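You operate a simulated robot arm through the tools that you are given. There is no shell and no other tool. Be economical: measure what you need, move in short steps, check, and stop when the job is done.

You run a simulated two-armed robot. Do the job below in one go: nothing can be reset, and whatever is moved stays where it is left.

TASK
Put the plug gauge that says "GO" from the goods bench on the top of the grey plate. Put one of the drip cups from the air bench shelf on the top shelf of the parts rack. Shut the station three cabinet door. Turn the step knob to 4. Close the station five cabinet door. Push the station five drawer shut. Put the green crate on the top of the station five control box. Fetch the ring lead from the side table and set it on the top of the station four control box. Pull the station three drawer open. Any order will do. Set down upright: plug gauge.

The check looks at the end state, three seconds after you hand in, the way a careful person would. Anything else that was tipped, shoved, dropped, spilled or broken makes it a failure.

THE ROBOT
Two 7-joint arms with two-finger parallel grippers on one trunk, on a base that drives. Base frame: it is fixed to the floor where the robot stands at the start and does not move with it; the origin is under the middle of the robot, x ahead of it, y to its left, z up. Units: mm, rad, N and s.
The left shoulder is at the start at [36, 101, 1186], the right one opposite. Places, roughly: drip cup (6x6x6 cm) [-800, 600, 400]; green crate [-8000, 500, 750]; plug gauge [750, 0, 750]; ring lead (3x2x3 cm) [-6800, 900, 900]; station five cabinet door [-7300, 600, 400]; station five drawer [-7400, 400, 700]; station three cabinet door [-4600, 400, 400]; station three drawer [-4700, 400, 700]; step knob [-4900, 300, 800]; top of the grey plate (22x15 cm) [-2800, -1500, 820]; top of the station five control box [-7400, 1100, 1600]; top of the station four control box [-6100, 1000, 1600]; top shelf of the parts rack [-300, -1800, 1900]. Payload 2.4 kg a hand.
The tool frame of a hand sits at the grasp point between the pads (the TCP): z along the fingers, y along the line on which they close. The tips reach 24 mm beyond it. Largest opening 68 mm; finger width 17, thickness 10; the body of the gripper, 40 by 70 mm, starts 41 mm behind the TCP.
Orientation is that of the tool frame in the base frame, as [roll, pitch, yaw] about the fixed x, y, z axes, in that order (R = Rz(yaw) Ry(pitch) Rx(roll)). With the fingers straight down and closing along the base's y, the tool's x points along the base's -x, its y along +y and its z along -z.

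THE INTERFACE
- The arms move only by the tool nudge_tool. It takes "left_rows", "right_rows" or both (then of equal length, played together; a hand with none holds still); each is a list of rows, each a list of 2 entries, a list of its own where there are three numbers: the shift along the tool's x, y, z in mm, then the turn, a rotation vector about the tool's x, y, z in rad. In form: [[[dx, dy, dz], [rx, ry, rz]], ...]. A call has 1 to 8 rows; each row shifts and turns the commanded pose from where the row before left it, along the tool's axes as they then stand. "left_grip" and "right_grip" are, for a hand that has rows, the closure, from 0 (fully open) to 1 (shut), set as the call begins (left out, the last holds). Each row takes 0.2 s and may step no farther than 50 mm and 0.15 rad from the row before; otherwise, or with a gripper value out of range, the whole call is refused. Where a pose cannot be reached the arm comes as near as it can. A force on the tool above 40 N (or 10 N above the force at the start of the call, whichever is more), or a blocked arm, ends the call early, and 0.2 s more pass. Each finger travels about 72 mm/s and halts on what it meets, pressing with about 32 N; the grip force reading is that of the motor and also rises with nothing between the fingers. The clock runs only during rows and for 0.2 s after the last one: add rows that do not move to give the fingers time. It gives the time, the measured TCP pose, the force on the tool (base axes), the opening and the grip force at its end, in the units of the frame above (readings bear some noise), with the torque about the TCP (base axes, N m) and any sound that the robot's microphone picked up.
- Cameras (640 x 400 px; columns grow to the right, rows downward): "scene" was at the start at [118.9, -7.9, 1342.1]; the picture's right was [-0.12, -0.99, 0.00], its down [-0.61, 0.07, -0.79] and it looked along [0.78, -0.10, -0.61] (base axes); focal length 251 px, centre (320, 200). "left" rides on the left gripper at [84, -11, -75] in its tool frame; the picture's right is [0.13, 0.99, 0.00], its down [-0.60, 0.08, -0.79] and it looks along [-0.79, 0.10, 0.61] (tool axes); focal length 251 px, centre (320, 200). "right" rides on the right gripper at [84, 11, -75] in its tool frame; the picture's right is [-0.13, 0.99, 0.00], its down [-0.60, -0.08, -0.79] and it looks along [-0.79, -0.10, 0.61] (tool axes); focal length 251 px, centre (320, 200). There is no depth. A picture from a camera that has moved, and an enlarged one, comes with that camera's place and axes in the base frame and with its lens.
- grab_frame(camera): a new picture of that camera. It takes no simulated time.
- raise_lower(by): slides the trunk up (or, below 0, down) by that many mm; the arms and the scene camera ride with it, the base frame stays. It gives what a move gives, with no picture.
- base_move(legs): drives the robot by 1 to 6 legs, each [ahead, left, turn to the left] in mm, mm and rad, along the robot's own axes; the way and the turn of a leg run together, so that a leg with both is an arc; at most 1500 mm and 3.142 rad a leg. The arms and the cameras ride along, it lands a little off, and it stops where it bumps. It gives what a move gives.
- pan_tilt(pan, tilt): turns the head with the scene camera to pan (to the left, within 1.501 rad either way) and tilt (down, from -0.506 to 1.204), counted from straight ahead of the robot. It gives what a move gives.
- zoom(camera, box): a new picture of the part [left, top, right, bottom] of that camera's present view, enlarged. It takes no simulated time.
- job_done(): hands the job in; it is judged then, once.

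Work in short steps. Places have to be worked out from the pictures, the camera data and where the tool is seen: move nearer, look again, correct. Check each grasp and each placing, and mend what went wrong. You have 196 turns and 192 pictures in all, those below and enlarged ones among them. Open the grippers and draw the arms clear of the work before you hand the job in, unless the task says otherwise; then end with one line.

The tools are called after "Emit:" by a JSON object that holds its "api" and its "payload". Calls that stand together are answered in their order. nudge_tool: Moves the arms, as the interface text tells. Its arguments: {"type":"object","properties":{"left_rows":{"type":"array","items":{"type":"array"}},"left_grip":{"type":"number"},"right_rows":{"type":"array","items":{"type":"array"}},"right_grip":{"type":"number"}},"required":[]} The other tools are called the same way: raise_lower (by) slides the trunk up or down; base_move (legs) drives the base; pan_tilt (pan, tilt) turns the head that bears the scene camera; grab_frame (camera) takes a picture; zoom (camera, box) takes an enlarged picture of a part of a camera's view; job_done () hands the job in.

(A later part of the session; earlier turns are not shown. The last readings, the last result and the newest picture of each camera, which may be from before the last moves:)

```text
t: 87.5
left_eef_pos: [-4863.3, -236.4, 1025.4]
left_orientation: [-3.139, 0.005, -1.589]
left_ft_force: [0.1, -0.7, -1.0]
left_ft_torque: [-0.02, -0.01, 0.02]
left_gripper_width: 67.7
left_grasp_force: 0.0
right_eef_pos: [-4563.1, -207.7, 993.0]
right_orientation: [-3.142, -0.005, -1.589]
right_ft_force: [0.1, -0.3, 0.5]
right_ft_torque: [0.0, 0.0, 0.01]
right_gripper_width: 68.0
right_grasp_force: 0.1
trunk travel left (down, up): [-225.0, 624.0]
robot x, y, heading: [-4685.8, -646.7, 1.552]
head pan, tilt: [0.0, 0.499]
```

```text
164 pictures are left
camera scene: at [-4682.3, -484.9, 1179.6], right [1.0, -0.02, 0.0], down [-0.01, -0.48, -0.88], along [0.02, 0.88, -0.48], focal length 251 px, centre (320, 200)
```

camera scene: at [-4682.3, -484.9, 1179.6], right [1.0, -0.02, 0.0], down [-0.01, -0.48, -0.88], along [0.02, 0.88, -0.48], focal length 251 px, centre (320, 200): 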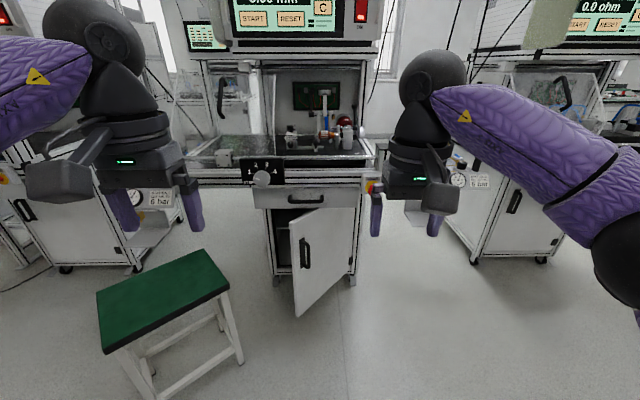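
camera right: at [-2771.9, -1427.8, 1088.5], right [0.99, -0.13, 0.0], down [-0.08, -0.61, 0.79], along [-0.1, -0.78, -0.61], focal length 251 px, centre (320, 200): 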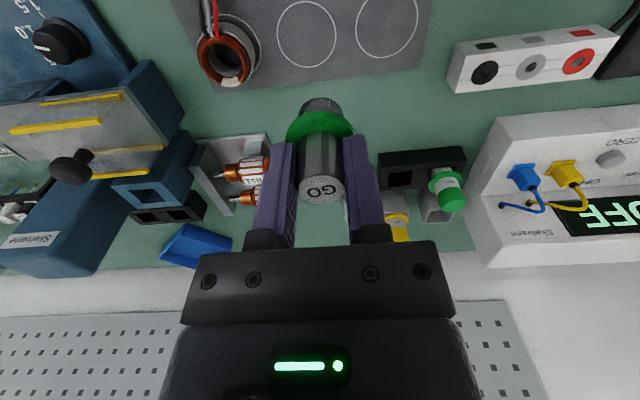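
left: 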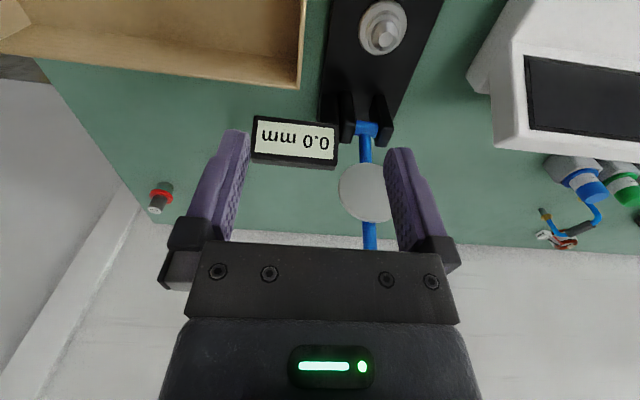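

Station 3 ahead: knob panel, drawer handle and ajar door (hinged right). I zoom in for details.

Emit:
{"api": "zoom", "payload": {"camera": "scene", "box": [230, 150, 390, 250]}}

Emit:
{"api": "zoom", "payload": {"camera": "scene", "box": [230, 150, 294, 190]}}

```text
4.00 times, centred on (310, 200) of scene
camera zoom: at [-4682.3, -484.9, 1179.6], right [1.0, -0.02, 0.0], down [-0.01, -0.48, -0.88], along [0.02, 0.88, -0.48], focal length 1004 px, centre (360, 200)
```

zoom: 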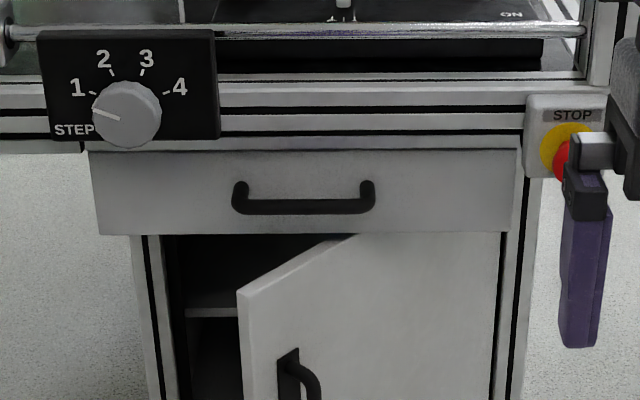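

```text
10.00 times, centred on (262, 170) of scene
camera zoom: at [-4682.3, -484.9, 1179.6], right [1.0, -0.02, 0.0], down [-0.01, -0.48, -0.88], along [0.02, 0.88, -0.48], focal length 2510 px, centre (900, 500)
```

zoom: 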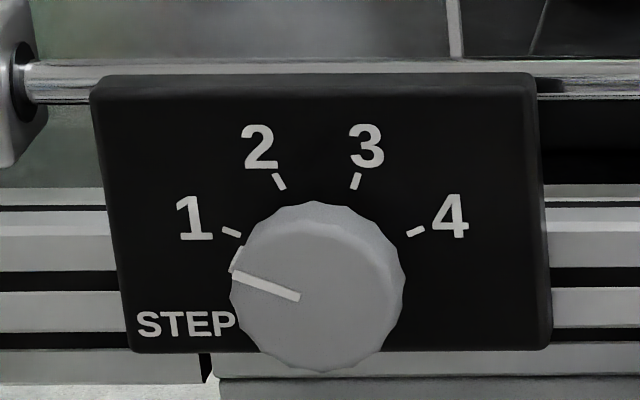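

The knob is about 62 mm wide at position 1, and 4 is about 146° clockwise. I pitch the left hand to point forward, in two calls, while drawing the right hand back.

Emit:
{"api": "nudge_tool", "payload": {"left_rows": [[[0, 0, 0], [0, -0.145, 0]], [[0, 0, 0], [0, -0.145, 0]], [[0, 0, 0], [0, -0.145, 0]], [[0, 0, 0], [0, -0.145, 0]], [[0, 0, 0], [0, -0.145, 0]], [[0, 0, 0], [0, -0.145, 0]]], "right_rows": [[[40, 0, 0], [0, 0, 0]], [[40, 0, 0], [0, 0, 0]], [[40, 0, 0], [0, 0, 0]], [[40, 0, 0], [0, 0, 0]], [[40, 0, 0], [0, 0, 0]], [[0, 0, 0], [0, 0, 0]]]}}

Emit:
{"api": "nudge_tool", "payload": {"left_rows": [[[0, 0, 0], [0, -0.14, 0]], [[0, 0, 0], [0, -0.14, 0]], [[0, 0, 0], [0, -0.14, 0]], [[0, 0, 0], [0, -0.14, 0]], [[0, 0, 0], [0, -0.14, 0]]]}}

Emit:
{"api": "grab_frame", "payload": {"camera": "scene"}}

Emit:
{"api": "grab_frame", "payload": {"camera": "left"}}

```text
t: 88.9
left_eef_pos: [-4862.7, -235.5, 1026.4]
left_orientation: [-3.138, 0.878, -1.589]
left_ft_force: [-0.4, -1.3, -0.5]
left_ft_torque: [-0.01, -0.02, -0.03]
left_gripper_width: 68.3
left_grasp_force: 0.0
right_eef_pos: [-4568.7, -408.9, 992.8]
right_orientation: [-3.14, -0.006, -1.591]
right_ft_force: [0.1, -0.4, 0.5]
right_ft_torque: [0.0, -0.01, 0.0]
right_gripper_width: 68.2
right_grasp_force: 0.0
trunk travel left (down, up): [-225.0, 624.0]
robot x, y, heading: [-4689.8, -645.7, 1.552]
head pan, tilt: [0.0, 0.499]
```

```text
t: 90.1
left_eef_pos: [-4857.9, -225.8, 1031.0]
left_orientation: [3.057, 1.481, -1.7]
left_ft_force: [-0.9, 0.3, -0.6]
left_ft_torque: [-0.01, 0.03, 0.06]
left_gripper_width: 67.8
left_grasp_force: 0.0
left hand out of reach, approached as far as the arm can: row 4, 5
right_eef_pos: [-4569.8, -408.7, 993.7]
right_orientation: [3.141, -0.006, -1.588]
right_ft_force: [0.1, 0.3, -1.3]
right_ft_torque: [-0.03, -0.01, 0.03]
right_gripper_width: 68.2
right_grasp_force: 0.0
trunk travel left (down, up): [-225.0, 624.0]
robot x, y, heading: [-4683.6, -644.7, 1.55]
head pan, tilt: [0.0, 0.499]
```

```text
161 pictures are left
camera scene: at [-4682.5, -485.2, 1179.6], right [1.0, -0.02, 0.0], down [-0.01, -0.48, -0.88], along [0.02, 0.88, -0.48], focal length 251 px, centre (320, 200)
```

scene: 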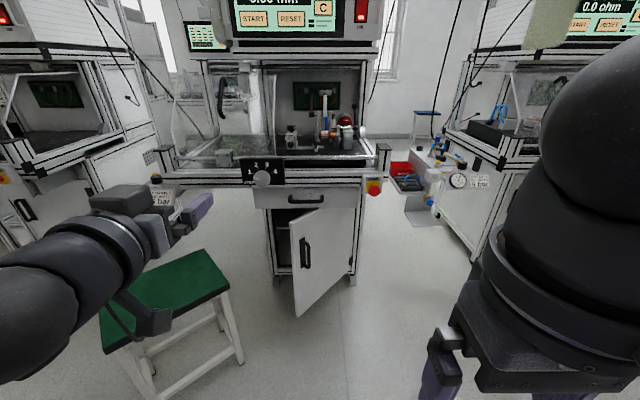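

```text
160 pictures are left
camera left: at [-4851.2, -310.0, 953.8], right [-0.99, 0.03, -0.12], down [-0.1, -0.73, 0.67], along [-0.07, 0.68, 0.73], focal length 251 px, centre (320, 200)
```

left: 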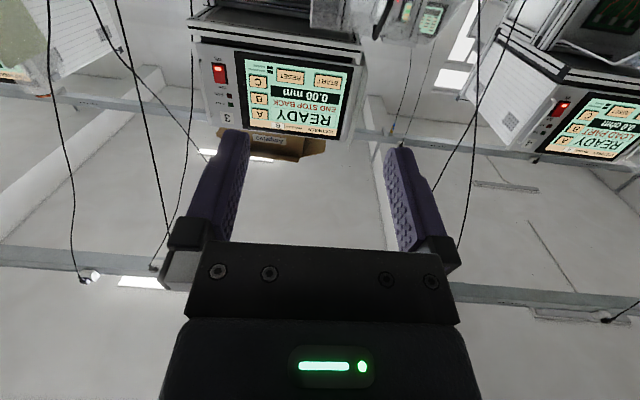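

The left hand can nearly point forward. I drive closer to y≈-270 and x≈-4770 for a second view of knob and drawer.

Emit:
{"api": "base_move", "payload": {"legs": [[0, 80, 0.02], [370, 0, 0]]}}

Emit:
{"api": "grab_frame", "payload": {"camera": "scene"}}

```text
t: 93.2
left_eef_pos: [-4947.9, 141.8, 1030.5]
left_orientation: [3.059, 1.476, -1.674]
left_ft_force: [-0.3, -0.1, 0.2]
left_ft_torque: [0.03, 0.02, 0.01]
left_gripper_width: 68.0
left_grasp_force: 0.1
right_eef_pos: [-4655.8, -32.9, 992.6]
right_orientation: [3.14, -0.005, -1.57]
right_ft_force: [0.2, 0.6, 0.6]
right_ft_torque: [0.01, 0.0, -0.01]
right_gripper_width: 68.1
right_grasp_force: 0.1
trunk travel left (down, up): [-225.0, 624.0]
robot x, y, heading: [-4766.4, -273.1, 1.577]
head pan, tilt: [0.0, 0.499]
```

```text
159 pictures are left
camera scene: at [-4766.6, -113.0, 1179.5], right [1.0, 0.0, 0.0], down [0.0, -0.48, -0.88], along [0.0, 0.88, -0.48], focal length 251 px, centre (320, 200)
```

scene: 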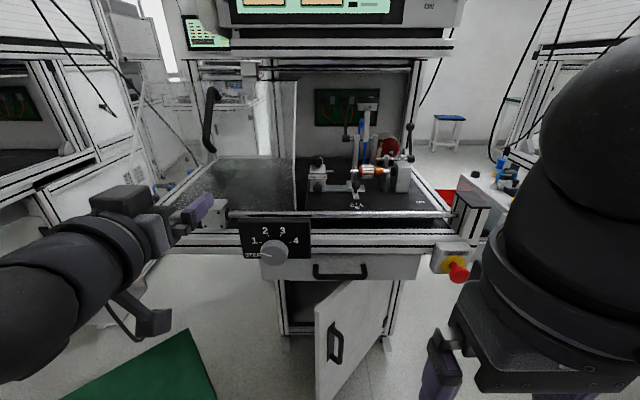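

Triangulating gives knob face ≈(-4860,283,843), drawer bar ≈(-4716,365,708), and door free edge ≈(-4780,368). I zoom on the knob panel for its depth.

Emit:
{"api": "zoom", "payload": {"camera": "scene", "box": [232, 205, 328, 265]}}

```text
6.67 times, centred on (280, 235) of scene
camera zoom: at [-4766.6, -113.0, 1179.5], right [1.0, 0.0, 0.0], down [0.0, -0.48, -0.88], along [0.0, 0.88, -0.48], focal length 1673 px, centre (587, -33)
```

zoom: 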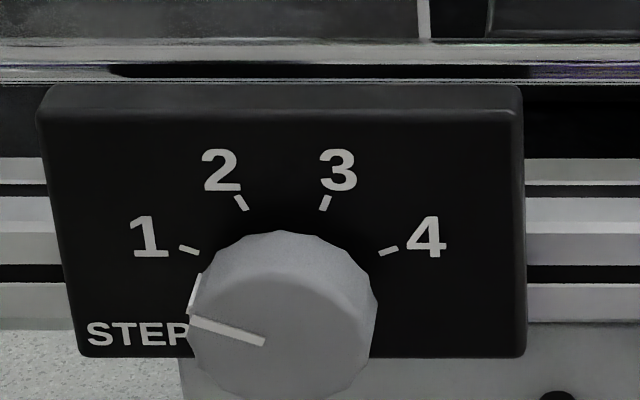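

Panel plane is y≈297, knob axis (-4857.5, z 843.5), face y≈278, and detents 45° apart, so I need 135° clockwise. I lower the trunk 187 so the left hand is at knob height (path checked: clear air).

Emit:
{"api": "raise_lower", "payload": {"by": -187}}

Emit:
{"api": "nudge_tool", "payload": {"left_rows": [[[0, -30, 0], [0, 0, -0.14]], [[0, -30, 0], [0, 0, -0.14]], [[0, -30, 0], [0, 0, -0.14]], [[0, 0, 0], [0, 0, -0.14]]]}}

Emit:
{"api": "grab_frame", "payload": {"camera": "scene"}}

```text
t: 95.2
left_eef_pos: [-4948.8, 181.7, 777.6]
left_orientation: [3.127, 1.296, -1.605]
left_ft_force: [0.6, 0.6, 0.1]
left_ft_torque: [-0.02, 0.01, 0.0]
left_gripper_width: 67.8
left_grasp_force: 0.1
right_eef_pos: [-4654.3, -34.6, 807.5]
right_orientation: [3.141, -0.004, -1.57]
right_ft_force: [-0.1, 0.0, 0.0]
right_ft_torque: [-0.02, 0.01, -0.05]
right_gripper_width: 68.2
right_grasp_force: 0.0
trunk travel left (down, up): [-38.0, 811.0]
robot x, y, heading: [-4766.1, -273.6, 1.569]
head pan, tilt: [0.0, 0.499]
```

```text
t: 96.2
left_eef_pos: [-4859.2, 184.4, 788.6]
left_orientation: [-2.058, 0.955, -0.43]
left_ft_force: [0.1, 1.0, -0.1]
left_ft_torque: [0.0, -0.02, 0.02]
left_gripper_width: 67.7
left_grasp_force: 0.0
right_eef_pos: [-4654.0, -34.5, 806.1]
right_orientation: [3.141, -0.004, -1.566]
right_ft_force: [-0.2, -0.1, 0.2]
right_ft_torque: [0.01, 0.02, -0.01]
right_gripper_width: 68.1
right_grasp_force: 0.0
trunk travel left (down, up): [-38.0, 811.0]
robot x, y, heading: [-4768.6, -272.6, 1.572]
head pan, tilt: [0.0, 0.499]
```

```text
157 pictures are left
camera scene: at [-4766.7, -54.2, 986.6], right [1.0, 0.0, 0.0], down [0.0, -0.48, -0.88], along [0.0, 0.88, -0.48], focal length 251 px, centre (320, 200)
```

scene: 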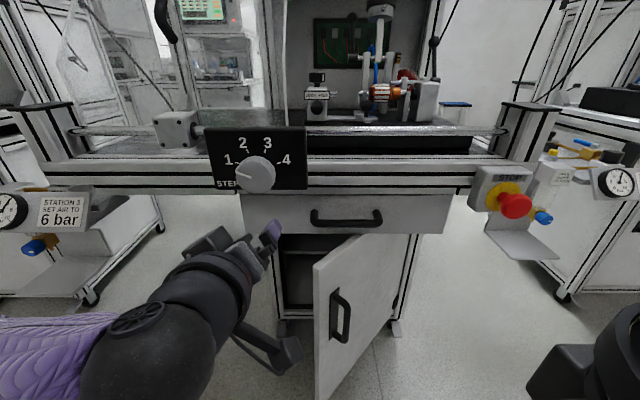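

The hand tilts 16° downward after the trunk motion. I move up 55 mm to axis height, then correct the pitch and continue the pre-roll.

Emit:
{"api": "nudge_tool", "payload": {"left_rows": [[[-22.5, -14, -7.5], [0, 0, 0]], [[-22.5, -14, -7.5], [0, 0, 0]], [[0, 0, 0], [0.063, -0.122, 0]], [[0, 0, 0], [0.063, -0.122, 0]], [[0, 0, 0], [0, 0, -0.14]], [[0, 0, 0], [0, 0, -0.14]], [[0, 0, 0], [0, 0, -0.14]], [[0, 0, 0], [0, 0, -0.14]]]}}

Emit:
{"api": "grab_frame", "payload": {"camera": "scene"}}

```text
t: 98.0
left_eef_pos: [-4859.4, 183.0, 844.3]
left_orientation: [-1.571, 0.457, 0.001]
left_ft_force: [0.1, -0.1, -0.6]
left_ft_torque: [0.0, 0.0, -0.04]
left_gripper_width: 68.2
left_grasp_force: 0.0
left hand out of reach, approached as far as the arm can: row 4
right_eef_pos: [-4654.9, -32.9, 807.2]
right_orientation: [3.141, -0.006, -1.566]
right_ft_force: [0.2, -0.2, -0.8]
right_ft_torque: [-0.02, 0.02, 0.0]
right_gripper_width: 68.0
right_grasp_force: 0.0
trunk travel left (down, up): [-38.0, 811.0]
robot x, y, heading: [-4766.4, -272.0, 1.572]
head pan, tilt: [0.0, 0.499]
```

```text
156 pictures are left
camera scene: at [-4766.7, -54.2, 986.6], right [1.0, 0.0, 0.0], down [0.0, -0.48, -0.88], along [0.0, 0.88, -0.48], focal length 251 px, centre (320, 200)
```

scene: 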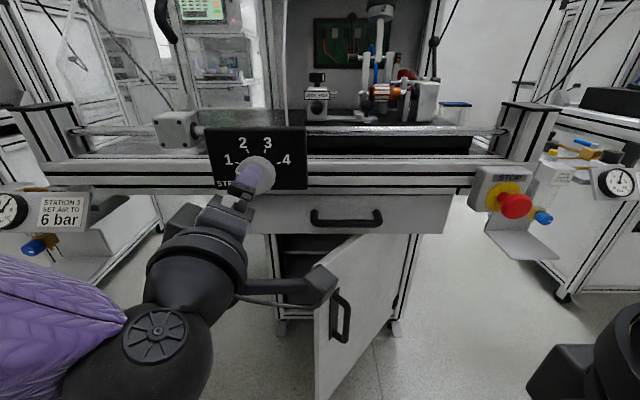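

The hand now points exactly at +y with -64° pre-roll. I advance 55 mm and check alignment with the left camera.

Emit:
{"api": "nudge_tool", "payload": {"left_rows": [[[2, 0, 30], [0, 0, 0]], [[0, 0, 25], [0, 0, 0]], [[0, 0, 0], [0, 0, 0]]]}}

Emit:
{"api": "grab_frame", "payload": {"camera": "left"}}

Emit:
{"api": "zoom", "payload": {"camera": "scene", "box": [192, 120, 320, 200]}}

```text
t: 98.8
left_eef_pos: [-4858.7, 239.4, 843.1]
left_orientation: [-1.569, 0.458, 0.0]
left_ft_force: [0.3, 0.4, -0.1]
left_ft_torque: [-0.05, 0.0, -0.01]
left_gripper_width: 67.8
left_grasp_force: 0.0
right_eef_pos: [-4654.7, -33.8, 806.6]
right_orientation: [-3.14, -0.006, -1.569]
right_ft_force: [-0.4, 0.7, -0.3]
right_ft_torque: [0.03, -0.03, 0.0]
right_gripper_width: 68.1
right_grasp_force: 0.0
trunk travel left (down, up): [-38.0, 811.0]
robot x, y, heading: [-4765.3, -273.5, 1.576]
head pan, tilt: [0.0, 0.499]
```

```text
155 pictures are left
camera left: at [-4777.4, 163.3, 815.2], right [-0.32, 0.0, -0.95], down [-0.58, -0.79, 0.2], along [-0.75, 0.61, 0.26], focal length 251 px, centre (320, 200)
```

left: 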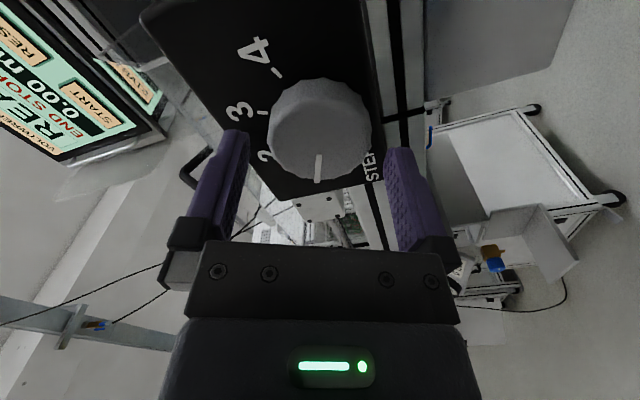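

```text
5.00 times, centred on (256, 160) of scene
camera zoom: at [-4766.7, -54.2, 986.6], right [1.0, 0.0, 0.0], down [0.0, -0.48, -0.88], along [0.0, 0.88, -0.48], focal length 1255 px, centre (640, 400)
```

zoom: 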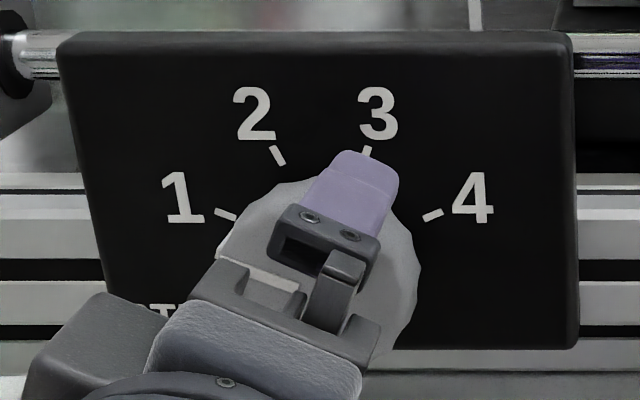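

Alignment is within ~2 mm and the knob (57 mm) fits between the fingers. I advance 29 mm and close.

Emit:
{"api": "nudge_tool", "payload": {"left_rows": [[[0, 0, 10], [0, 0, 0]], [[0, 0, 10], [0, 0, 0]], [[0, 0, 9], [0, 0, 0]]]}}

Emit:
{"api": "nudge_tool", "payload": {"left_rows": [[[0, 0, 0], [0, 0, 0]], [[0, 0, 0], [0, 0, 0]], [[0, 0, 0], [0, 0, 0]]], "left_grip": 1}}

Emit:
{"api": "grab_frame", "payload": {"camera": "left"}}

```text
t: 99.6
left_eef_pos: [-4858.4, 267.2, 843.2]
left_orientation: [-1.572, 0.456, 0.0]
left_ft_force: [0.3, -0.5, -0.6]
left_ft_torque: [0.01, 0.03, 0.0]
left_gripper_width: 68.2
left_grasp_force: 0.0
right_eef_pos: [-4654.5, -34.1, 806.5]
right_orientation: [-3.141, -0.005, -1.569]
right_ft_force: [0.0, 0.3, 0.5]
right_ft_torque: [0.01, 0.03, 0.03]
right_gripper_width: 68.0
right_grasp_force: 0.2
trunk travel left (down, up): [-38.0, 811.0]
robot x, y, heading: [-4766.8, -270.9, 1.572]
head pan, tilt: [0.0, 0.499]
```

```text
t: 100.4
left_eef_pos: [-4857.3, 266.8, 843.4]
left_orientation: [-1.57, 0.458, -0.001]
left_ft_force: [-1.0, 0.5, -2.0]
left_ft_torque: [0.14, 0.02, 0.01]
left_gripper_width: 55.3
left_grasp_force: 44.7
right_eef_pos: [-4654.1, -33.9, 805.4]
right_orientation: [-3.141, -0.005, -1.567]
right_ft_force: [0.3, 0.3, -0.9]
right_ft_torque: [0.01, 0.01, 0.01]
right_gripper_width: 68.0
right_grasp_force: 0.3
trunk travel left (down, up): [-38.0, 811.0]
robot x, y, heading: [-4767.9, -269.2, 1.576]
head pan, tilt: [0.0, 0.499]
```

```text
153 pictures are left
camera left: at [-4777.4, 192.3, 815.1], right [-0.32, 0.0, -0.95], down [-0.58, -0.79, 0.2], along [-0.75, 0.61, 0.26], focal length 251 px, centre (320, 200)
```

left: 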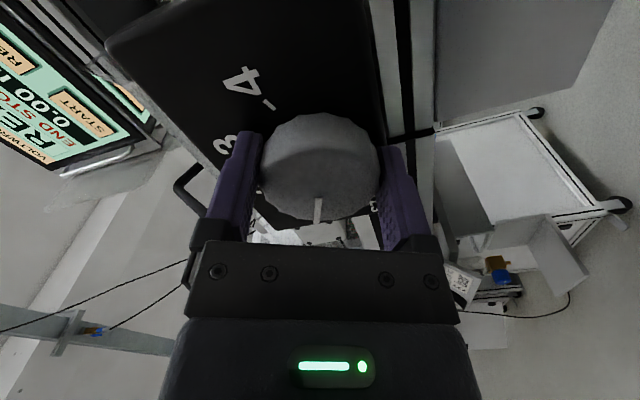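

Knob gripped at 55 mm. I rotate clockwise in steps (first 8 rows of 0.147).

Emit:
{"api": "nudge_tool", "payload": {"left_rows": [[[0, 0, 0], [0, 0, 0.147]], [[0, 0, 0], [0, 0, 0.147]], [[0, 0, 0], [0, 0, 0.147]], [[0, 0, 0], [0, 0, 0.147]], [[0, 0, 0], [0, 0, 0.147]], [[0, 0, 0], [0, 0, 0.147]], [[0, 0, 0], [0, 0, 0.147]], [[0, 0, 0], [0, 0, 0.147]]]}}

Emit:
{"api": "grab_frame", "payload": {"camera": "left"}}

```text
t: 102.2
left_eef_pos: [-4860.8, 266.9, 841.5]
left_orientation: [1.612, 1.509, -3.1]
left_ft_force: [-15.0, -13.4, -20.7]
left_ft_torque: [0.41, -0.02, -0.14]
left_gripper_width: 55.3
left_grasp_force: 44.9
right_eef_pos: [-4656.7, -34.0, 807.1]
right_orientation: [-3.14, -0.005, -1.568]
right_ft_force: [0.7, 0.1, -0.7]
right_ft_torque: [0.03, -0.02, 0.0]
right_gripper_width: 67.8
right_grasp_force: 0.1
trunk travel left (down, up): [-38.0, 811.0]
robot x, y, heading: [-4766.2, -276.4, 1.574]
head pan, tilt: [0.0, 0.499]
```

```text
152 pictures are left
camera left: at [-4853.7, 192.1, 757.0], right [-1.0, 0.0, -0.07], down [-0.04, -0.79, 0.61], along [-0.05, 0.61, 0.79], focal length 251 px, centre (320, 200)
```

left: 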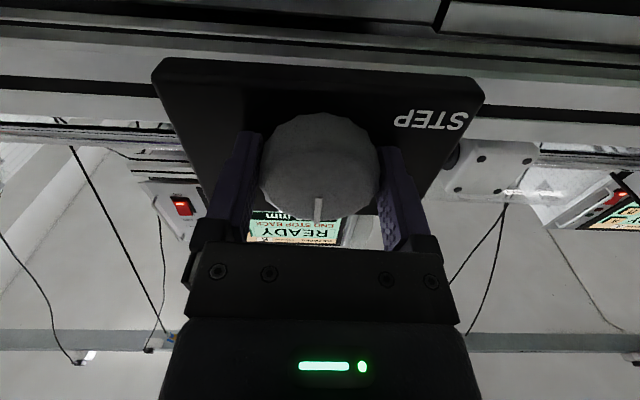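

The knob follows the hand. A side force has built up, so I relax the command by ~3 mm toward the measured position while continuing the turn.

Emit:
{"api": "nudge_tool", "payload": {"left_rows": [[[2, 3, -1], [0, 0, 0.0]], [[0, 0, 0], [0, 0, 0.147]], [[0, 0, 0], [0, 0, 0.147]], [[0, 0, 0], [0, 0, 0.147]], [[0, 0, 0], [0, 0, 0.147]]]}}

```text
t: 103.4
left_eef_pos: [-4860.5, 268.1, 841.9]
left_orientation: [1.569, 0.919, 3.141]
left_ft_force: [-9.9, 17.3, 7.8]
left_ft_torque: [0.36, -0.03, -1.4]
left_gripper_width: 55.3
left_grasp_force: 45.0
right_eef_pos: [-4655.9, -33.6, 806.8]
right_orientation: [-3.139, -0.005, -1.568]
right_ft_force: [-0.6, -0.2, 0.2]
right_ft_torque: [0.02, 0.03, 0.01]
right_gripper_width: 68.1
right_grasp_force: 0.2
trunk travel left (down, up): [-38.0, 811.0]
robot x, y, heading: [-4768.0, -275.5, 1.574]
head pan, tilt: [0.0, 0.499]
```

Turned 101° so far; 34° remain. I continue 4 more rows.

Emit:
{"api": "nudge_tool", "payload": {"left_rows": [[[0, 0, 0], [0, 0, 0.147]], [[0, 0, 0], [0, 0, 0.147]], [[0, 0, 0], [0, 0, 0.147]], [[0, 0, 0], [0, 0, 0.147]]]}}

Emit:
{"api": "zoom", "payload": {"camera": "scene", "box": [192, 120, 320, 200]}}

Emit:
{"api": "grab_frame", "payload": {"camera": "left"}}

```text
t: 104.3
left_eef_pos: [-4861.8, 267.3, 842.2]
left_orientation: [1.566, 0.458, -3.138]
left_ft_force: [-4.1, 8.5, 5.1]
left_ft_torque: [-0.87, 0.03, -0.73]
left_gripper_width: 55.1
left_grasp_force: 44.9
right_eef_pos: [-4654.5, -32.9, 806.7]
right_orientation: [-3.14, -0.004, -1.567]
right_ft_force: [0.3, 0.7, 0.0]
right_ft_torque: [-0.01, 0.01, 0.01]
right_gripper_width: 68.2
right_grasp_force: 0.1
trunk travel left (down, up): [-38.0, 811.0]
robot x, y, heading: [-4766.9, -269.8, 1.577]
head pan, tilt: [0.0, 0.499]
stopped in row 4 (left hand): the force on the tool passed its limit at 41 N (the readings are from after the stop); the commanded pose is now the measured one
```

```text
5.00 times, centred on (256, 160) of scene
camera zoom: at [-4767.1, -53.5, 986.3], right [1.0, 0.0, 0.0], down [0.0, -0.48, -0.88], along [0.0, 0.88, -0.48], focal length 1255 px, centre (640, 400)
```

zoom: 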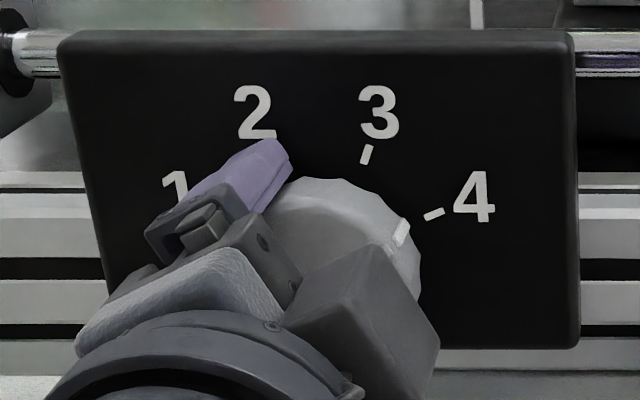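

```text
150 pictures are left
camera left: at [-4931.3, 192.0, 795.3], right [-0.55, -0.01, 0.83], down [0.51, -0.79, 0.33], along [0.66, 0.61, 0.44], focal length 251 px, centre (320, 200)
```

left: 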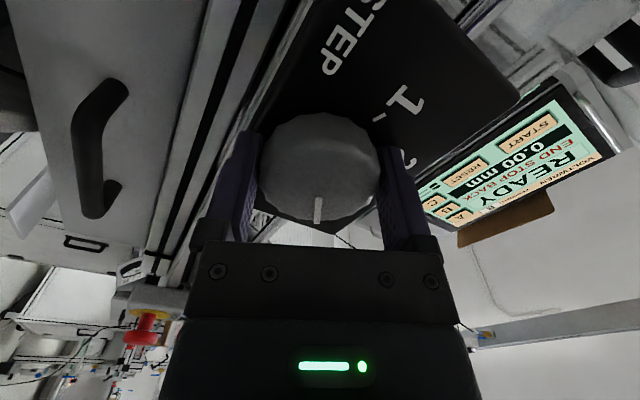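

The pointer is close to 4 (127°). I add a last 0.13 rad.

Emit:
{"api": "nudge_tool", "payload": {"left_rows": [[[0, 0, 0], [0, 0, 0.07]], [[0, 0, 0], [0, 0, 0.07]], [[0, 0, 0], [0, 0, 0]]]}}

Emit:
{"api": "nudge_tool", "payload": {"left_rows": [[[0, 0, 0], [0, 0, 0]], [[0, 0, 0], [0, 0, 0]], [[0, 0, 0], [0, 0, 0]]], "left_grip": 0}}

Emit:
{"api": "zoom", "payload": {"camera": "scene", "box": [192, 120, 320, 200]}}

Emit:
{"api": "grab_frame", "payload": {"camera": "left"}}

```text
t: 105.1
left_eef_pos: [-4861.8, 268.0, 842.7]
left_orientation: [1.567, 0.319, -3.136]
left_ft_force: [-6.0, 15.5, 10.3]
left_ft_torque: [-0.12, -0.6, -0.75]
left_gripper_width: 55.2
left_grasp_force: 44.6
right_eef_pos: [-4655.2, -33.6, 806.5]
right_orientation: [-3.141, -0.006, -1.569]
right_ft_force: [-0.4, 0.1, 0.3]
right_ft_torque: [0.01, -0.01, 0.01]
right_gripper_width: 68.1
right_grasp_force: 0.0
trunk travel left (down, up): [-38.0, 811.0]
robot x, y, heading: [-4767.2, -272.8, 1.574]
head pan, tilt: [0.0, 0.499]
```

```text
t: 105.9
left_eef_pos: [-4859.8, 266.2, 842.6]
left_orientation: [1.567, 0.315, -3.14]
left_ft_force: [-1.3, 0.2, 0.2]
left_ft_torque: [0.01, -0.02, 0.03]
left_gripper_width: 67.9
left_grasp_force: 0.1
right_eef_pos: [-4654.9, -34.1, 806.7]
right_orientation: [-3.14, -0.004, -1.567]
right_ft_force: [-0.6, 0.6, 0.4]
right_ft_torque: [0.02, 0.03, 0.0]
right_gripper_width: 67.8
right_grasp_force: 0.0
trunk travel left (down, up): [-38.0, 811.0]
robot x, y, heading: [-4767.8, -273.0, 1.575]
head pan, tilt: [0.0, 0.499]
```

```text
5.00 times, centred on (256, 160) of scene
camera zoom: at [-4766.7, -54.2, 986.6], right [1.0, 0.0, 0.0], down [0.0, -0.48, -0.88], along [0.0, 0.88, -0.48], focal length 1255 px, centre (640, 400)
```

zoom: 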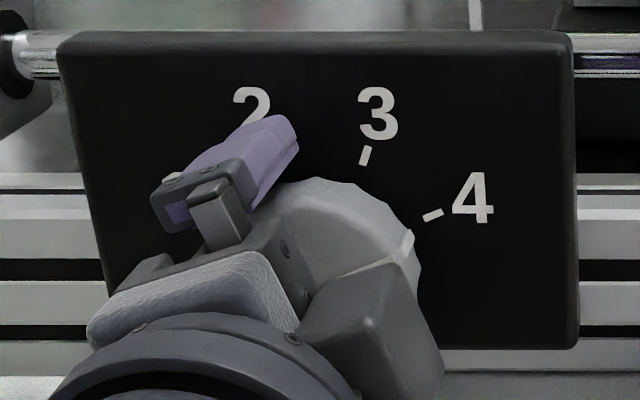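

```text
148 pictures are left
camera left: at [-4936.4, 190.8, 805.7], right [-0.43, 0.0, 0.9], down [0.55, -0.79, 0.26], along [0.71, 0.61, 0.34], focal length 251 px, centre (320, 200)
```

left: 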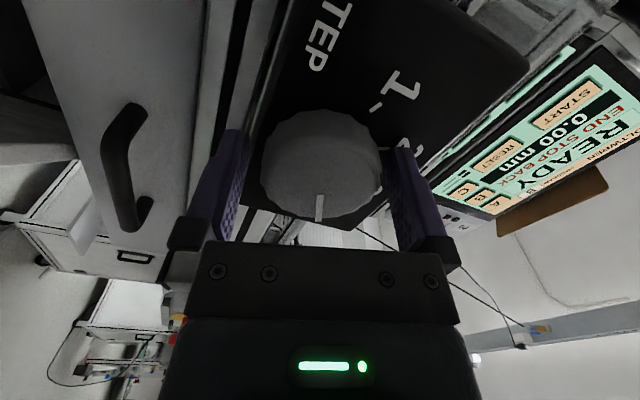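

Released. I back the hand straight out 100 mm and inspect the pointer.

Emit:
{"api": "nudge_tool", "payload": {"left_rows": [[[0, 0, -30], [0, 0, 0]], [[0, 0, -40], [0, 0, 0]], [[0, 0, -40], [0, 0, 0]], [[40, 0, 0], [0, 0, 0]]]}}

Emit:
{"api": "zoom", "payload": {"camera": "scene", "box": [192, 120, 320, 200]}}

Emit:
{"api": "grab_frame", "payload": {"camera": "scene"}}

```text
t: 106.9
left_eef_pos: [-4879.7, 181.6, 837.1]
left_orientation: [1.569, 0.315, -3.137]
left_ft_force: [0.3, 0.8, -0.4]
left_ft_torque: [0.01, -0.02, 0.0]
left_gripper_width: 67.7
left_grasp_force: 0.0
left hand out of reach, approached as far as the arm can: row 3, 4
right_eef_pos: [-4655.9, -33.5, 807.7]
right_orientation: [-3.141, -0.006, -1.568]
right_ft_force: [-0.4, 0.4, -0.8]
right_ft_torque: [-0.02, 0.01, 0.03]
right_gripper_width: 68.2
right_grasp_force: 0.0
trunk travel left (down, up): [-38.0, 811.0]
robot x, y, heading: [-4769.7, -270.7, 1.568]
head pan, tilt: [0.0, 0.499]
```

```text
5.00 times, centred on (256, 160) of scene
camera zoom: at [-4766.6, -54.1, 986.6], right [1.0, 0.0, 0.0], down [0.0, -0.48, -0.88], along [0.0, 0.88, -0.48], focal length 1255 px, centre (640, 400)
```

zoom: 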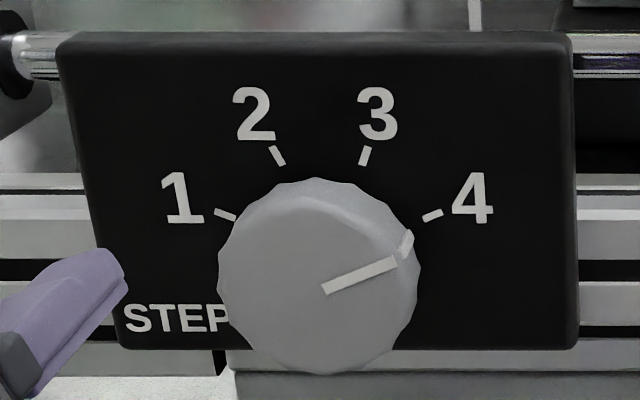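

```text
146 pictures are left
camera scene: at [-4766.6, -54.1, 986.6], right [1.0, 0.0, 0.0], down [0.0, -0.48, -0.88], along [0.0, 0.88, -0.48], focal length 251 px, centre (320, 200)
```

scene: 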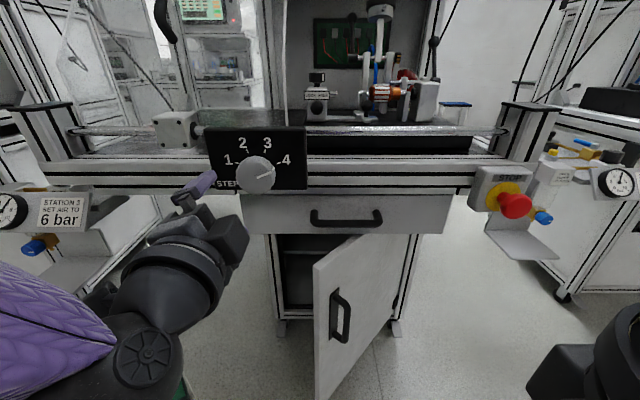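

The knob points to 4. Next I close the left fingers, level the roll, and bring the hand in front of the door's free edge (≈(-4765,318) at z≈585).

Emit:
{"api": "nudge_tool", "payload": {"left_rows": [[[0, 0, 0], [0, 0, 0.105]], [[0, 0, 0], [0, 0, 0.105]], [[0, 0, 0], [0, 0, 0.105]], [[-30, -40, 0], [0, 0, 0]], [[-30, -40, 0], [0, 0, 0]], [[-30, -40, 0], [0, 0, 0]], [[-25, -40, 0], [0, 0, 0]], [[0, -40, 0], [0, 0, 0]]], "left_grip": 1}}

Emit:
{"api": "grab_frame", "payload": {"camera": "scene"}}

```text
t: 108.7
left_eef_pos: [-4763.0, 180.9, 641.5]
left_orientation: [1.569, 0.001, -3.132]
left_ft_force: [-0.7, 0.7, -0.1]
left_ft_torque: [-0.01, -0.01, -0.02]
left_gripper_width: 0.0
left_grasp_force: 24.0
left hand out of reach, approached as far as the arm can: row 8
right_eef_pos: [-4655.1, -33.3, 805.7]
right_orientation: [-3.141, -0.006, -1.567]
right_ft_force: [0.0, -0.3, 0.1]
right_ft_torque: [0.01, -0.04, -0.02]
right_gripper_width: 68.0
right_grasp_force: 0.0
trunk travel left (down, up): [-38.0, 811.0]
robot x, y, heading: [-4771.8, -272.3, 1.569]
head pan, tilt: [0.0, 0.499]
```

```text
145 pictures are left
camera scene: at [-4766.6, -54.2, 986.6], right [1.0, 0.0, 0.0], down [0.0, -0.48, -0.88], along [0.0, 0.88, -0.48], focal length 251 px, centre (320, 200)
```

scene: 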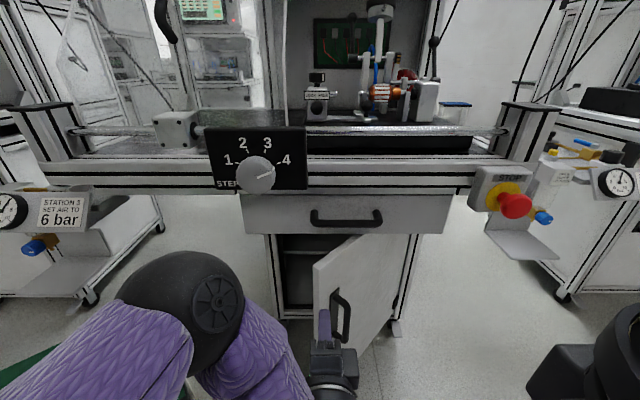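

The arm couldn't go lower here; moving forward may free it. I try forward 60 and down 45.

Emit:
{"api": "nudge_tool", "payload": {"left_rows": [[[0, 0, 30], [0, 0, 0]], [[0, 0, 30], [0, 0, 0]], [[0, -25, 0], [0, 0, 0]], [[0, -25, 0], [0, 0, 0]], [[0, -20, 0], [0, 0, 0]]]}}

Emit:
{"api": "zoom", "payload": {"camera": "scene", "box": [240, 200, 440, 400]}}

```text
t: 109.9
left_eef_pos: [-4717.7, 224.4, 619.1]
left_orientation: [1.569, 0.0, -3.135]
left_ft_force: [-0.1, -0.8, 0.3]
left_ft_torque: [-0.02, -0.05, -0.01]
left_gripper_width: 0.0
left_grasp_force: 24.1
left hand out of reach, approached as far as the arm can: row 1, 2, 3, 4, 5
right_eef_pos: [-4654.6, -33.8, 806.9]
right_orientation: [-3.141, -0.006, -1.567]
right_ft_force: [-0.3, -0.4, 0.1]
right_ft_torque: [0.0, 0.0, -0.03]
right_gripper_width: 67.9
right_grasp_force: 0.1
trunk travel left (down, up): [-38.0, 811.0]
robot x, y, heading: [-4767.5, -271.8, 1.572]
head pan, tilt: [0.0, 0.499]
```

```text
2.00 times, centred on (340, 300) of scene
camera zoom: at [-4766.7, -54.1, 986.6], right [1.0, 0.0, 0.0], down [0.0, -0.48, -0.88], along [0.0, 0.88, -0.48], focal length 502 px, centre (280, 0)
```

zoom: 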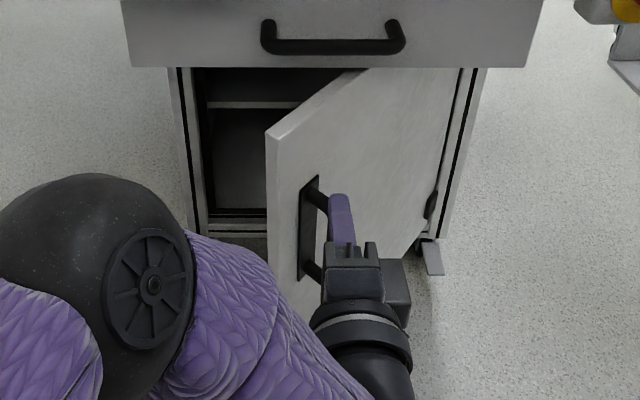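

Low horizontal reach is limited. I tilt the hand 35° downward, which suits the low height better.

Emit:
{"api": "nudge_tool", "payload": {"left_rows": [[[0, 0, 0], [0.15, 0, 0]], [[0, 0, 0], [0.15, 0, 0]], [[0, 0, 0], [0.15, 0, 0]], [[0, 0, 0], [0.15, 0, 0]], [[30, 0, 0], [0, 0, 0]], [[25, 0, 0], [0, 0, 0]], [[0, -25, 0], [0, 0, 0]]]}}

Emit:
{"api": "zoom", "payload": {"camera": "scene", "box": [240, 200, 440, 400]}}

```text
t: 111.5
left_eef_pos: [-4772.6, 208.9, 597.9]
left_orientation: [2.168, 0.001, -3.137]
left_ft_force: [-0.2, 0.2, -0.2]
left_ft_torque: [-0.01, -0.03, 0.0]
left_gripper_width: 0.0
left_grasp_force: 24.0
right_eef_pos: [-4654.5, -33.9, 805.6]
right_orientation: [3.142, -0.006, -1.567]
right_ft_force: [0.3, -0.3, -0.6]
right_ft_torque: [0.02, 0.0, 0.03]
right_gripper_width: 67.9
right_grasp_force: 0.1
trunk travel left (down, up): [-38.0, 811.0]
robot x, y, heading: [-4768.6, -276.1, 1.58]
head pan, tilt: [0.0, 0.499]
```

```text
2.00 times, centred on (340, 300) of scene
camera zoom: at [-4766.7, -54.1, 986.6], right [1.0, 0.0, 0.0], down [0.0, -0.48, -0.88], along [0.0, 0.88, -0.48], focal length 502 px, centre (280, 0)
```

zoom: 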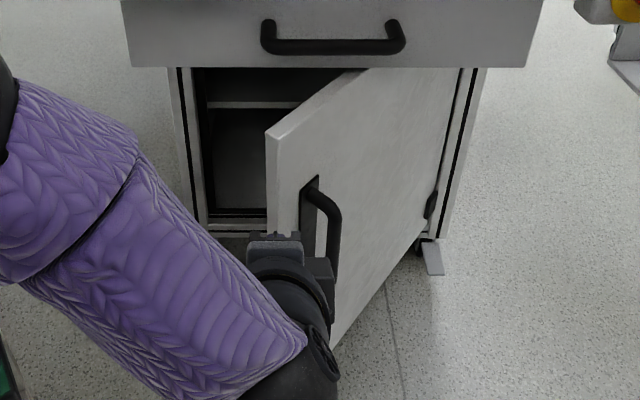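

The tilt works. I go 20 mm lower, shift 8 mm right, and push forward toward the door face.

Emit:
{"api": "nudge_tool", "payload": {"left_rows": [[[-8, -16.5, 11.3], [0, 0, 0]], [[0, 14.1, 20.6], [0, 0, 0]], [[0, 14.1, 20.6], [0, 0, 0]], [[0, 14.1, 20.6], [0, 0, 0]], [[0, 14.1, 20.6], [0, 0, 0]], [[0, 14.1, 20.6], [0, 0, 0]]]}}

Emit:
{"api": "zoom", "payload": {"camera": "scene", "box": [240, 200, 440, 400]}}

```text
t: 112.8
left_eef_pos: [-4772.2, 309.6, 575.1]
left_orientation: [2.171, -0.006, -3.122]
left_ft_force: [0.9, 1.1, -0.8]
left_ft_torque: [-0.02, 0.01, -0.01]
left_gripper_width: 0.0
left_grasp_force: 24.0
right_eef_pos: [-4655.7, -33.8, 806.4]
right_orientation: [-3.141, -0.006, -1.564]
right_ft_force: [-1.2, -0.1, -0.8]
right_ft_torque: [-0.01, 0.0, 0.03]
right_gripper_width: 68.2
right_grasp_force: 0.0
trunk travel left (down, up): [-38.0, 811.0]
robot x, y, heading: [-4767.6, -269.2, 1.575]
head pan, tilt: [0.0, 0.499]
stopped in row 6 (left hand): the force on the tool passed its limit at 53 N (the readings are from after the stop); the commanded pose is now the measured one
```

```text
2.00 times, centred on (340, 300) of scene
camera zoom: at [-4767.6, -54.1, 986.4], right [1.0, 0.01, 0.0], down [0.0, -0.48, -0.88], along [0.0, 0.88, -0.48], focal length 502 px, centre (280, 0)
```

zoom: 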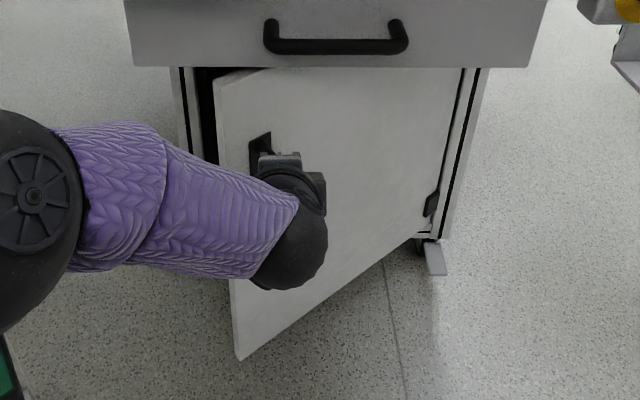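

The door swings in; the stop was an impact force. I continue pushing in smaller steps.

Emit:
{"api": "nudge_tool", "payload": {"left_rows": [[[0, 4.5, 6.6], [0, 0, 0]], [[0, 4.5, 6.6], [0, 0, 0]], [[0, 4.5, 6.6], [0, 0, 0]], [[0, 4.5, 6.6], [0, 0, 0]], [[0, 4.5, 6.6], [0, 0, 0]], [[0, 4.5, 6.6], [0, 0, 0]], [[0, 4.5, 6.6], [0, 0, 0]]]}}

Emit:
{"api": "zoom", "payload": {"camera": "scene", "box": [240, 200, 440, 400]}}

```text
t: 114.4
left_eef_pos: [-4773.2, 365.6, 577.1]
left_orientation: [2.169, -0.008, -3.121]
left_ft_force: [0.2, 0.8, 0.0]
left_ft_torque: [-0.02, 0.01, 0.01]
left_gripper_width: 0.0
left_grasp_force: 23.5
right_eef_pos: [-4655.8, -33.7, 806.0]
right_orientation: [-3.141, -0.006, -1.563]
right_ft_force: [-0.8, 0.0, -0.4]
right_ft_torque: [-0.02, 0.03, 0.0]
right_gripper_width: 67.8
right_grasp_force: 0.2
trunk travel left (down, up): [-38.0, 811.0]
robot x, y, heading: [-4767.4, -270.2, 1.577]
head pan, tilt: [0.0, 0.499]
```

```text
2.00 times, centred on (340, 300) of scene
camera zoom: at [-4768.0, -54.4, 986.6], right [1.0, 0.01, 0.0], down [0.0, -0.48, -0.88], along [0.0, 0.88, -0.48], focal length 502 px, centre (280, 0)
```

zoom: 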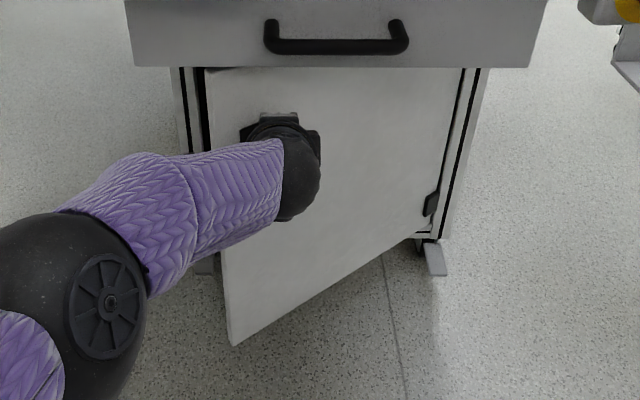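

The door is still some way open; I keep pushing.

Emit:
{"api": "nudge_tool", "payload": {"left_rows": [[[0, 4.5, 6.6], [0, 0, 0]], [[0, 4.5, 6.6], [0, 0, 0]], [[0, 4.5, 6.6], [0, 0, 0]], [[0, 4.5, 6.6], [0, 0, 0]], [[0, 4.5, 6.6], [0, 0, 0]], [[0, 4.5, 6.6], [0, 0, 0]], [[0, 4.5, 6.6], [0, 0, 0]], [[0, 4.5, 6.6], [0, 0, 0]]]}}

Emit:
{"api": "zoom", "payload": {"camera": "scene", "box": [240, 200, 440, 400]}}

```text
t: 116.2
left_eef_pos: [-4773.1, 366.6, 577.3]
left_orientation: [2.169, -0.006, -3.122]
left_ft_force: [-0.2, 0.1, 0.6]
left_ft_torque: [-0.01, -0.01, -0.01]
left_gripper_width: 0.0
left_grasp_force: 24.0
left hand out of reach, approached as far as the arm can: row 1, 2, 3, 4, 5, 6, 7, 8
right_eef_pos: [-4656.8, -34.2, 807.1]
right_orientation: [3.141, -0.005, -1.565]
right_ft_force: [-1.0, 0.7, 0.6]
right_ft_torque: [0.0, 0.0, 0.03]
right_gripper_width: 67.9
right_grasp_force: 0.1
trunk travel left (down, up): [-38.0, 811.0]
robot x, y, heading: [-4769.6, -277.0, 1.58]
head pan, tilt: [0.0, 0.499]
```

```text
2.00 times, centred on (340, 300) of scene
camera zoom: at [-4768.0, -54.4, 986.6], right [1.0, 0.01, 0.0], down [0.0, -0.48, -0.88], along [0.0, 0.88, -0.48], focal length 502 px, centre (280, 0)
```

zoom: 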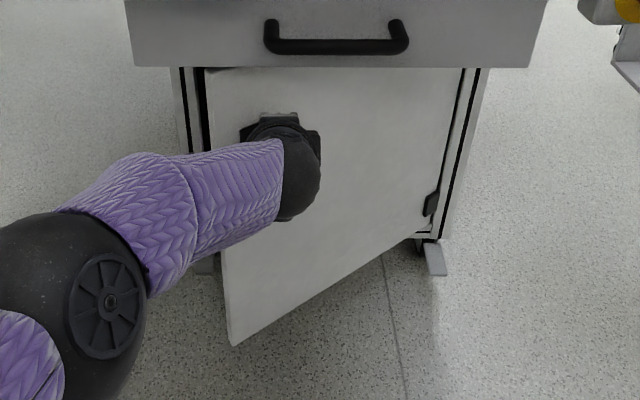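

The arm is at its reach limit, so I drive the base slowly forward to push the door further.

Emit:
{"api": "base_move", "payload": {"legs": [[60, 0, 0]]}}

Emit:
{"api": "zoom", "payload": {"camera": "scene", "box": [240, 200, 440, 400]}}

```text
t: 117.1
left_eef_pos: [-4773.8, 425.5, 577.3]
left_orientation: [2.166, -0.008, -3.121]
left_ft_force: [0.1, 0.2, -0.7]
left_ft_torque: [-0.02, 0.02, 0.04]
left_gripper_width: 0.0
left_grasp_force: 22.9
right_eef_pos: [-4655.9, 27.3, 805.7]
right_orientation: [-3.141, -0.006, -1.563]
right_ft_force: [0.3, 0.0, 0.2]
right_ft_torque: [0.01, 0.0, 0.0]
right_gripper_width: 68.1
right_grasp_force: 0.1
trunk travel left (down, up): [-38.0, 811.0]
robot x, y, heading: [-4769.1, -213.6, 1.582]
head pan, tilt: [0.0, 0.499]
```

```text
2.00 times, centred on (340, 300) of scene
camera zoom: at [-4768.3, 5.6, 986.6], right [1.0, 0.01, 0.0], down [0.0, -0.48, -0.88], along [0.0, 0.88, -0.48], focal length 502 px, centre (280, 0)
```

zoom: 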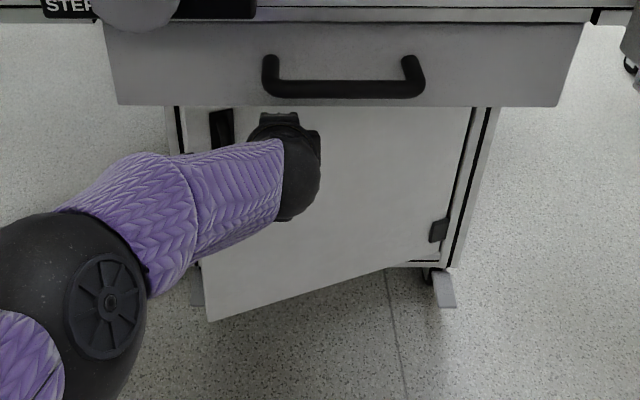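

Still a bit open. I push 35 mm more with the base, keeping an eye on clearance to the drawer handle.

Emit:
{"api": "base_move", "payload": {"legs": [[35, 0, 0]]}}

Emit:
{"api": "grab_frame", "payload": {"camera": "scene"}}

Emit:
{"api": "grab_frame", "payload": {"camera": "left"}}

```text
t: 118.0
left_eef_pos: [-4772.7, 456.6, 570.8]
left_orientation: [2.18, -0.009, -3.125]
left_ft_force: [0.8, 0.1, 0.4]
left_ft_torque: [0.01, -0.01, -0.01]
left_gripper_width: 0.0
left_grasp_force: 23.8
right_eef_pos: [-4656.7, 62.2, 805.4]
right_orientation: [-3.141, -0.006, -1.564]
right_ft_force: [0.7, 0.3, 0.5]
right_ft_torque: [0.02, 0.03, 0.02]
right_gripper_width: 68.1
right_grasp_force: 0.0
trunk travel left (down, up): [-38.0, 811.0]
robot x, y, heading: [-4769.9, -174.0, 1.573]
head pan, tilt: [0.0, 0.499]
```

```text
138 pictures are left
camera scene: at [-4768.6, 40.3, 985.9], right [1.0, 0.01, 0.0], down [0.0, -0.48, -0.88], along [-0.01, 0.88, -0.48], focal length 251 px, centre (320, 200)
```

scene: 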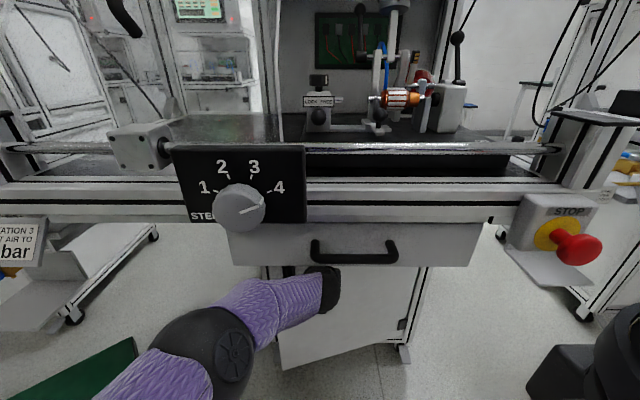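

```text
137 pictures are left
camera left: at [-4855.4, 387.2, 604.1], right [-0.13, 0.57, 0.81], down [0.62, -0.59, 0.51], along [0.77, 0.57, -0.27], focal length 251 px, centre (320, 200)
```

left: 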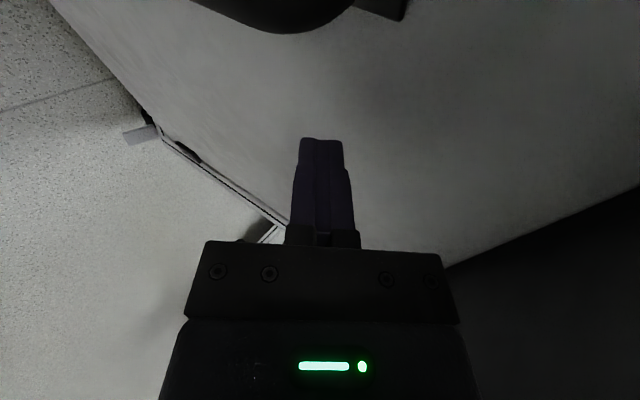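

The fingertips are at about y=476 and the door is nearly flush. I push 25 mm more.

Emit:
{"api": "base_move", "payload": {"legs": [[25, 0, 0]]}}

Emit:
{"api": "grab_frame", "payload": {"camera": "left"}}

Emit:
{"api": "zoom", "payload": {"camera": "scene", "box": [220, 220, 440, 400]}}

```text
t: 118.8
left_eef_pos: [-4769.3, 465.8, 559.5]
left_orientation: [2.209, -0.01, -3.138]
left_ft_force: [-0.5, 1.2, -0.1]
left_ft_torque: [0.01, 0.01, 0.0]
left_gripper_width: 0.2
left_grasp_force: 23.7
right_eef_pos: [-4657.2, 79.1, 808.0]
right_orientation: [-3.139, 0.005, -1.562]
right_ft_force: [-0.3, 0.5, -0.5]
right_ft_torque: [-0.01, -0.02, -0.02]
right_gripper_width: 67.9
right_grasp_force: 0.0
trunk travel left (down, up): [-38.0, 811.0]
robot x, y, heading: [-4764.9, -154.5, 1.579]
head pan, tilt: [0.0, 0.499]
```

```text
136 pictures are left
camera left: at [-4852.6, 398.1, 595.1], right [-0.12, 0.59, 0.8], down [0.61, -0.59, 0.53], along [0.78, 0.55, -0.29], focal length 251 px, centre (320, 200)
```

left: 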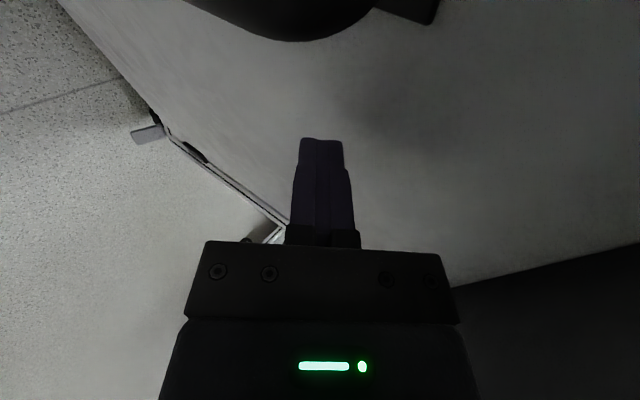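

```text
2.22 times, centred on (330, 310) of scene
camera zoom: at [-4770.0, 55.8, 987.9], right [1.0, 0.01, 0.0], down [0.0, -0.47, -0.88], along [-0.01, 0.88, -0.47], focal length 558 px, centre (298, -44)
```

zoom: 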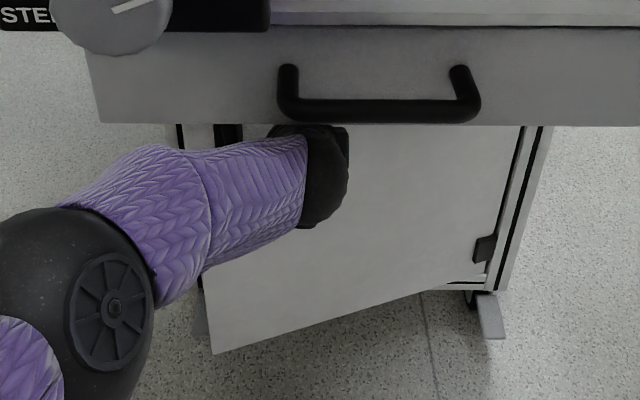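

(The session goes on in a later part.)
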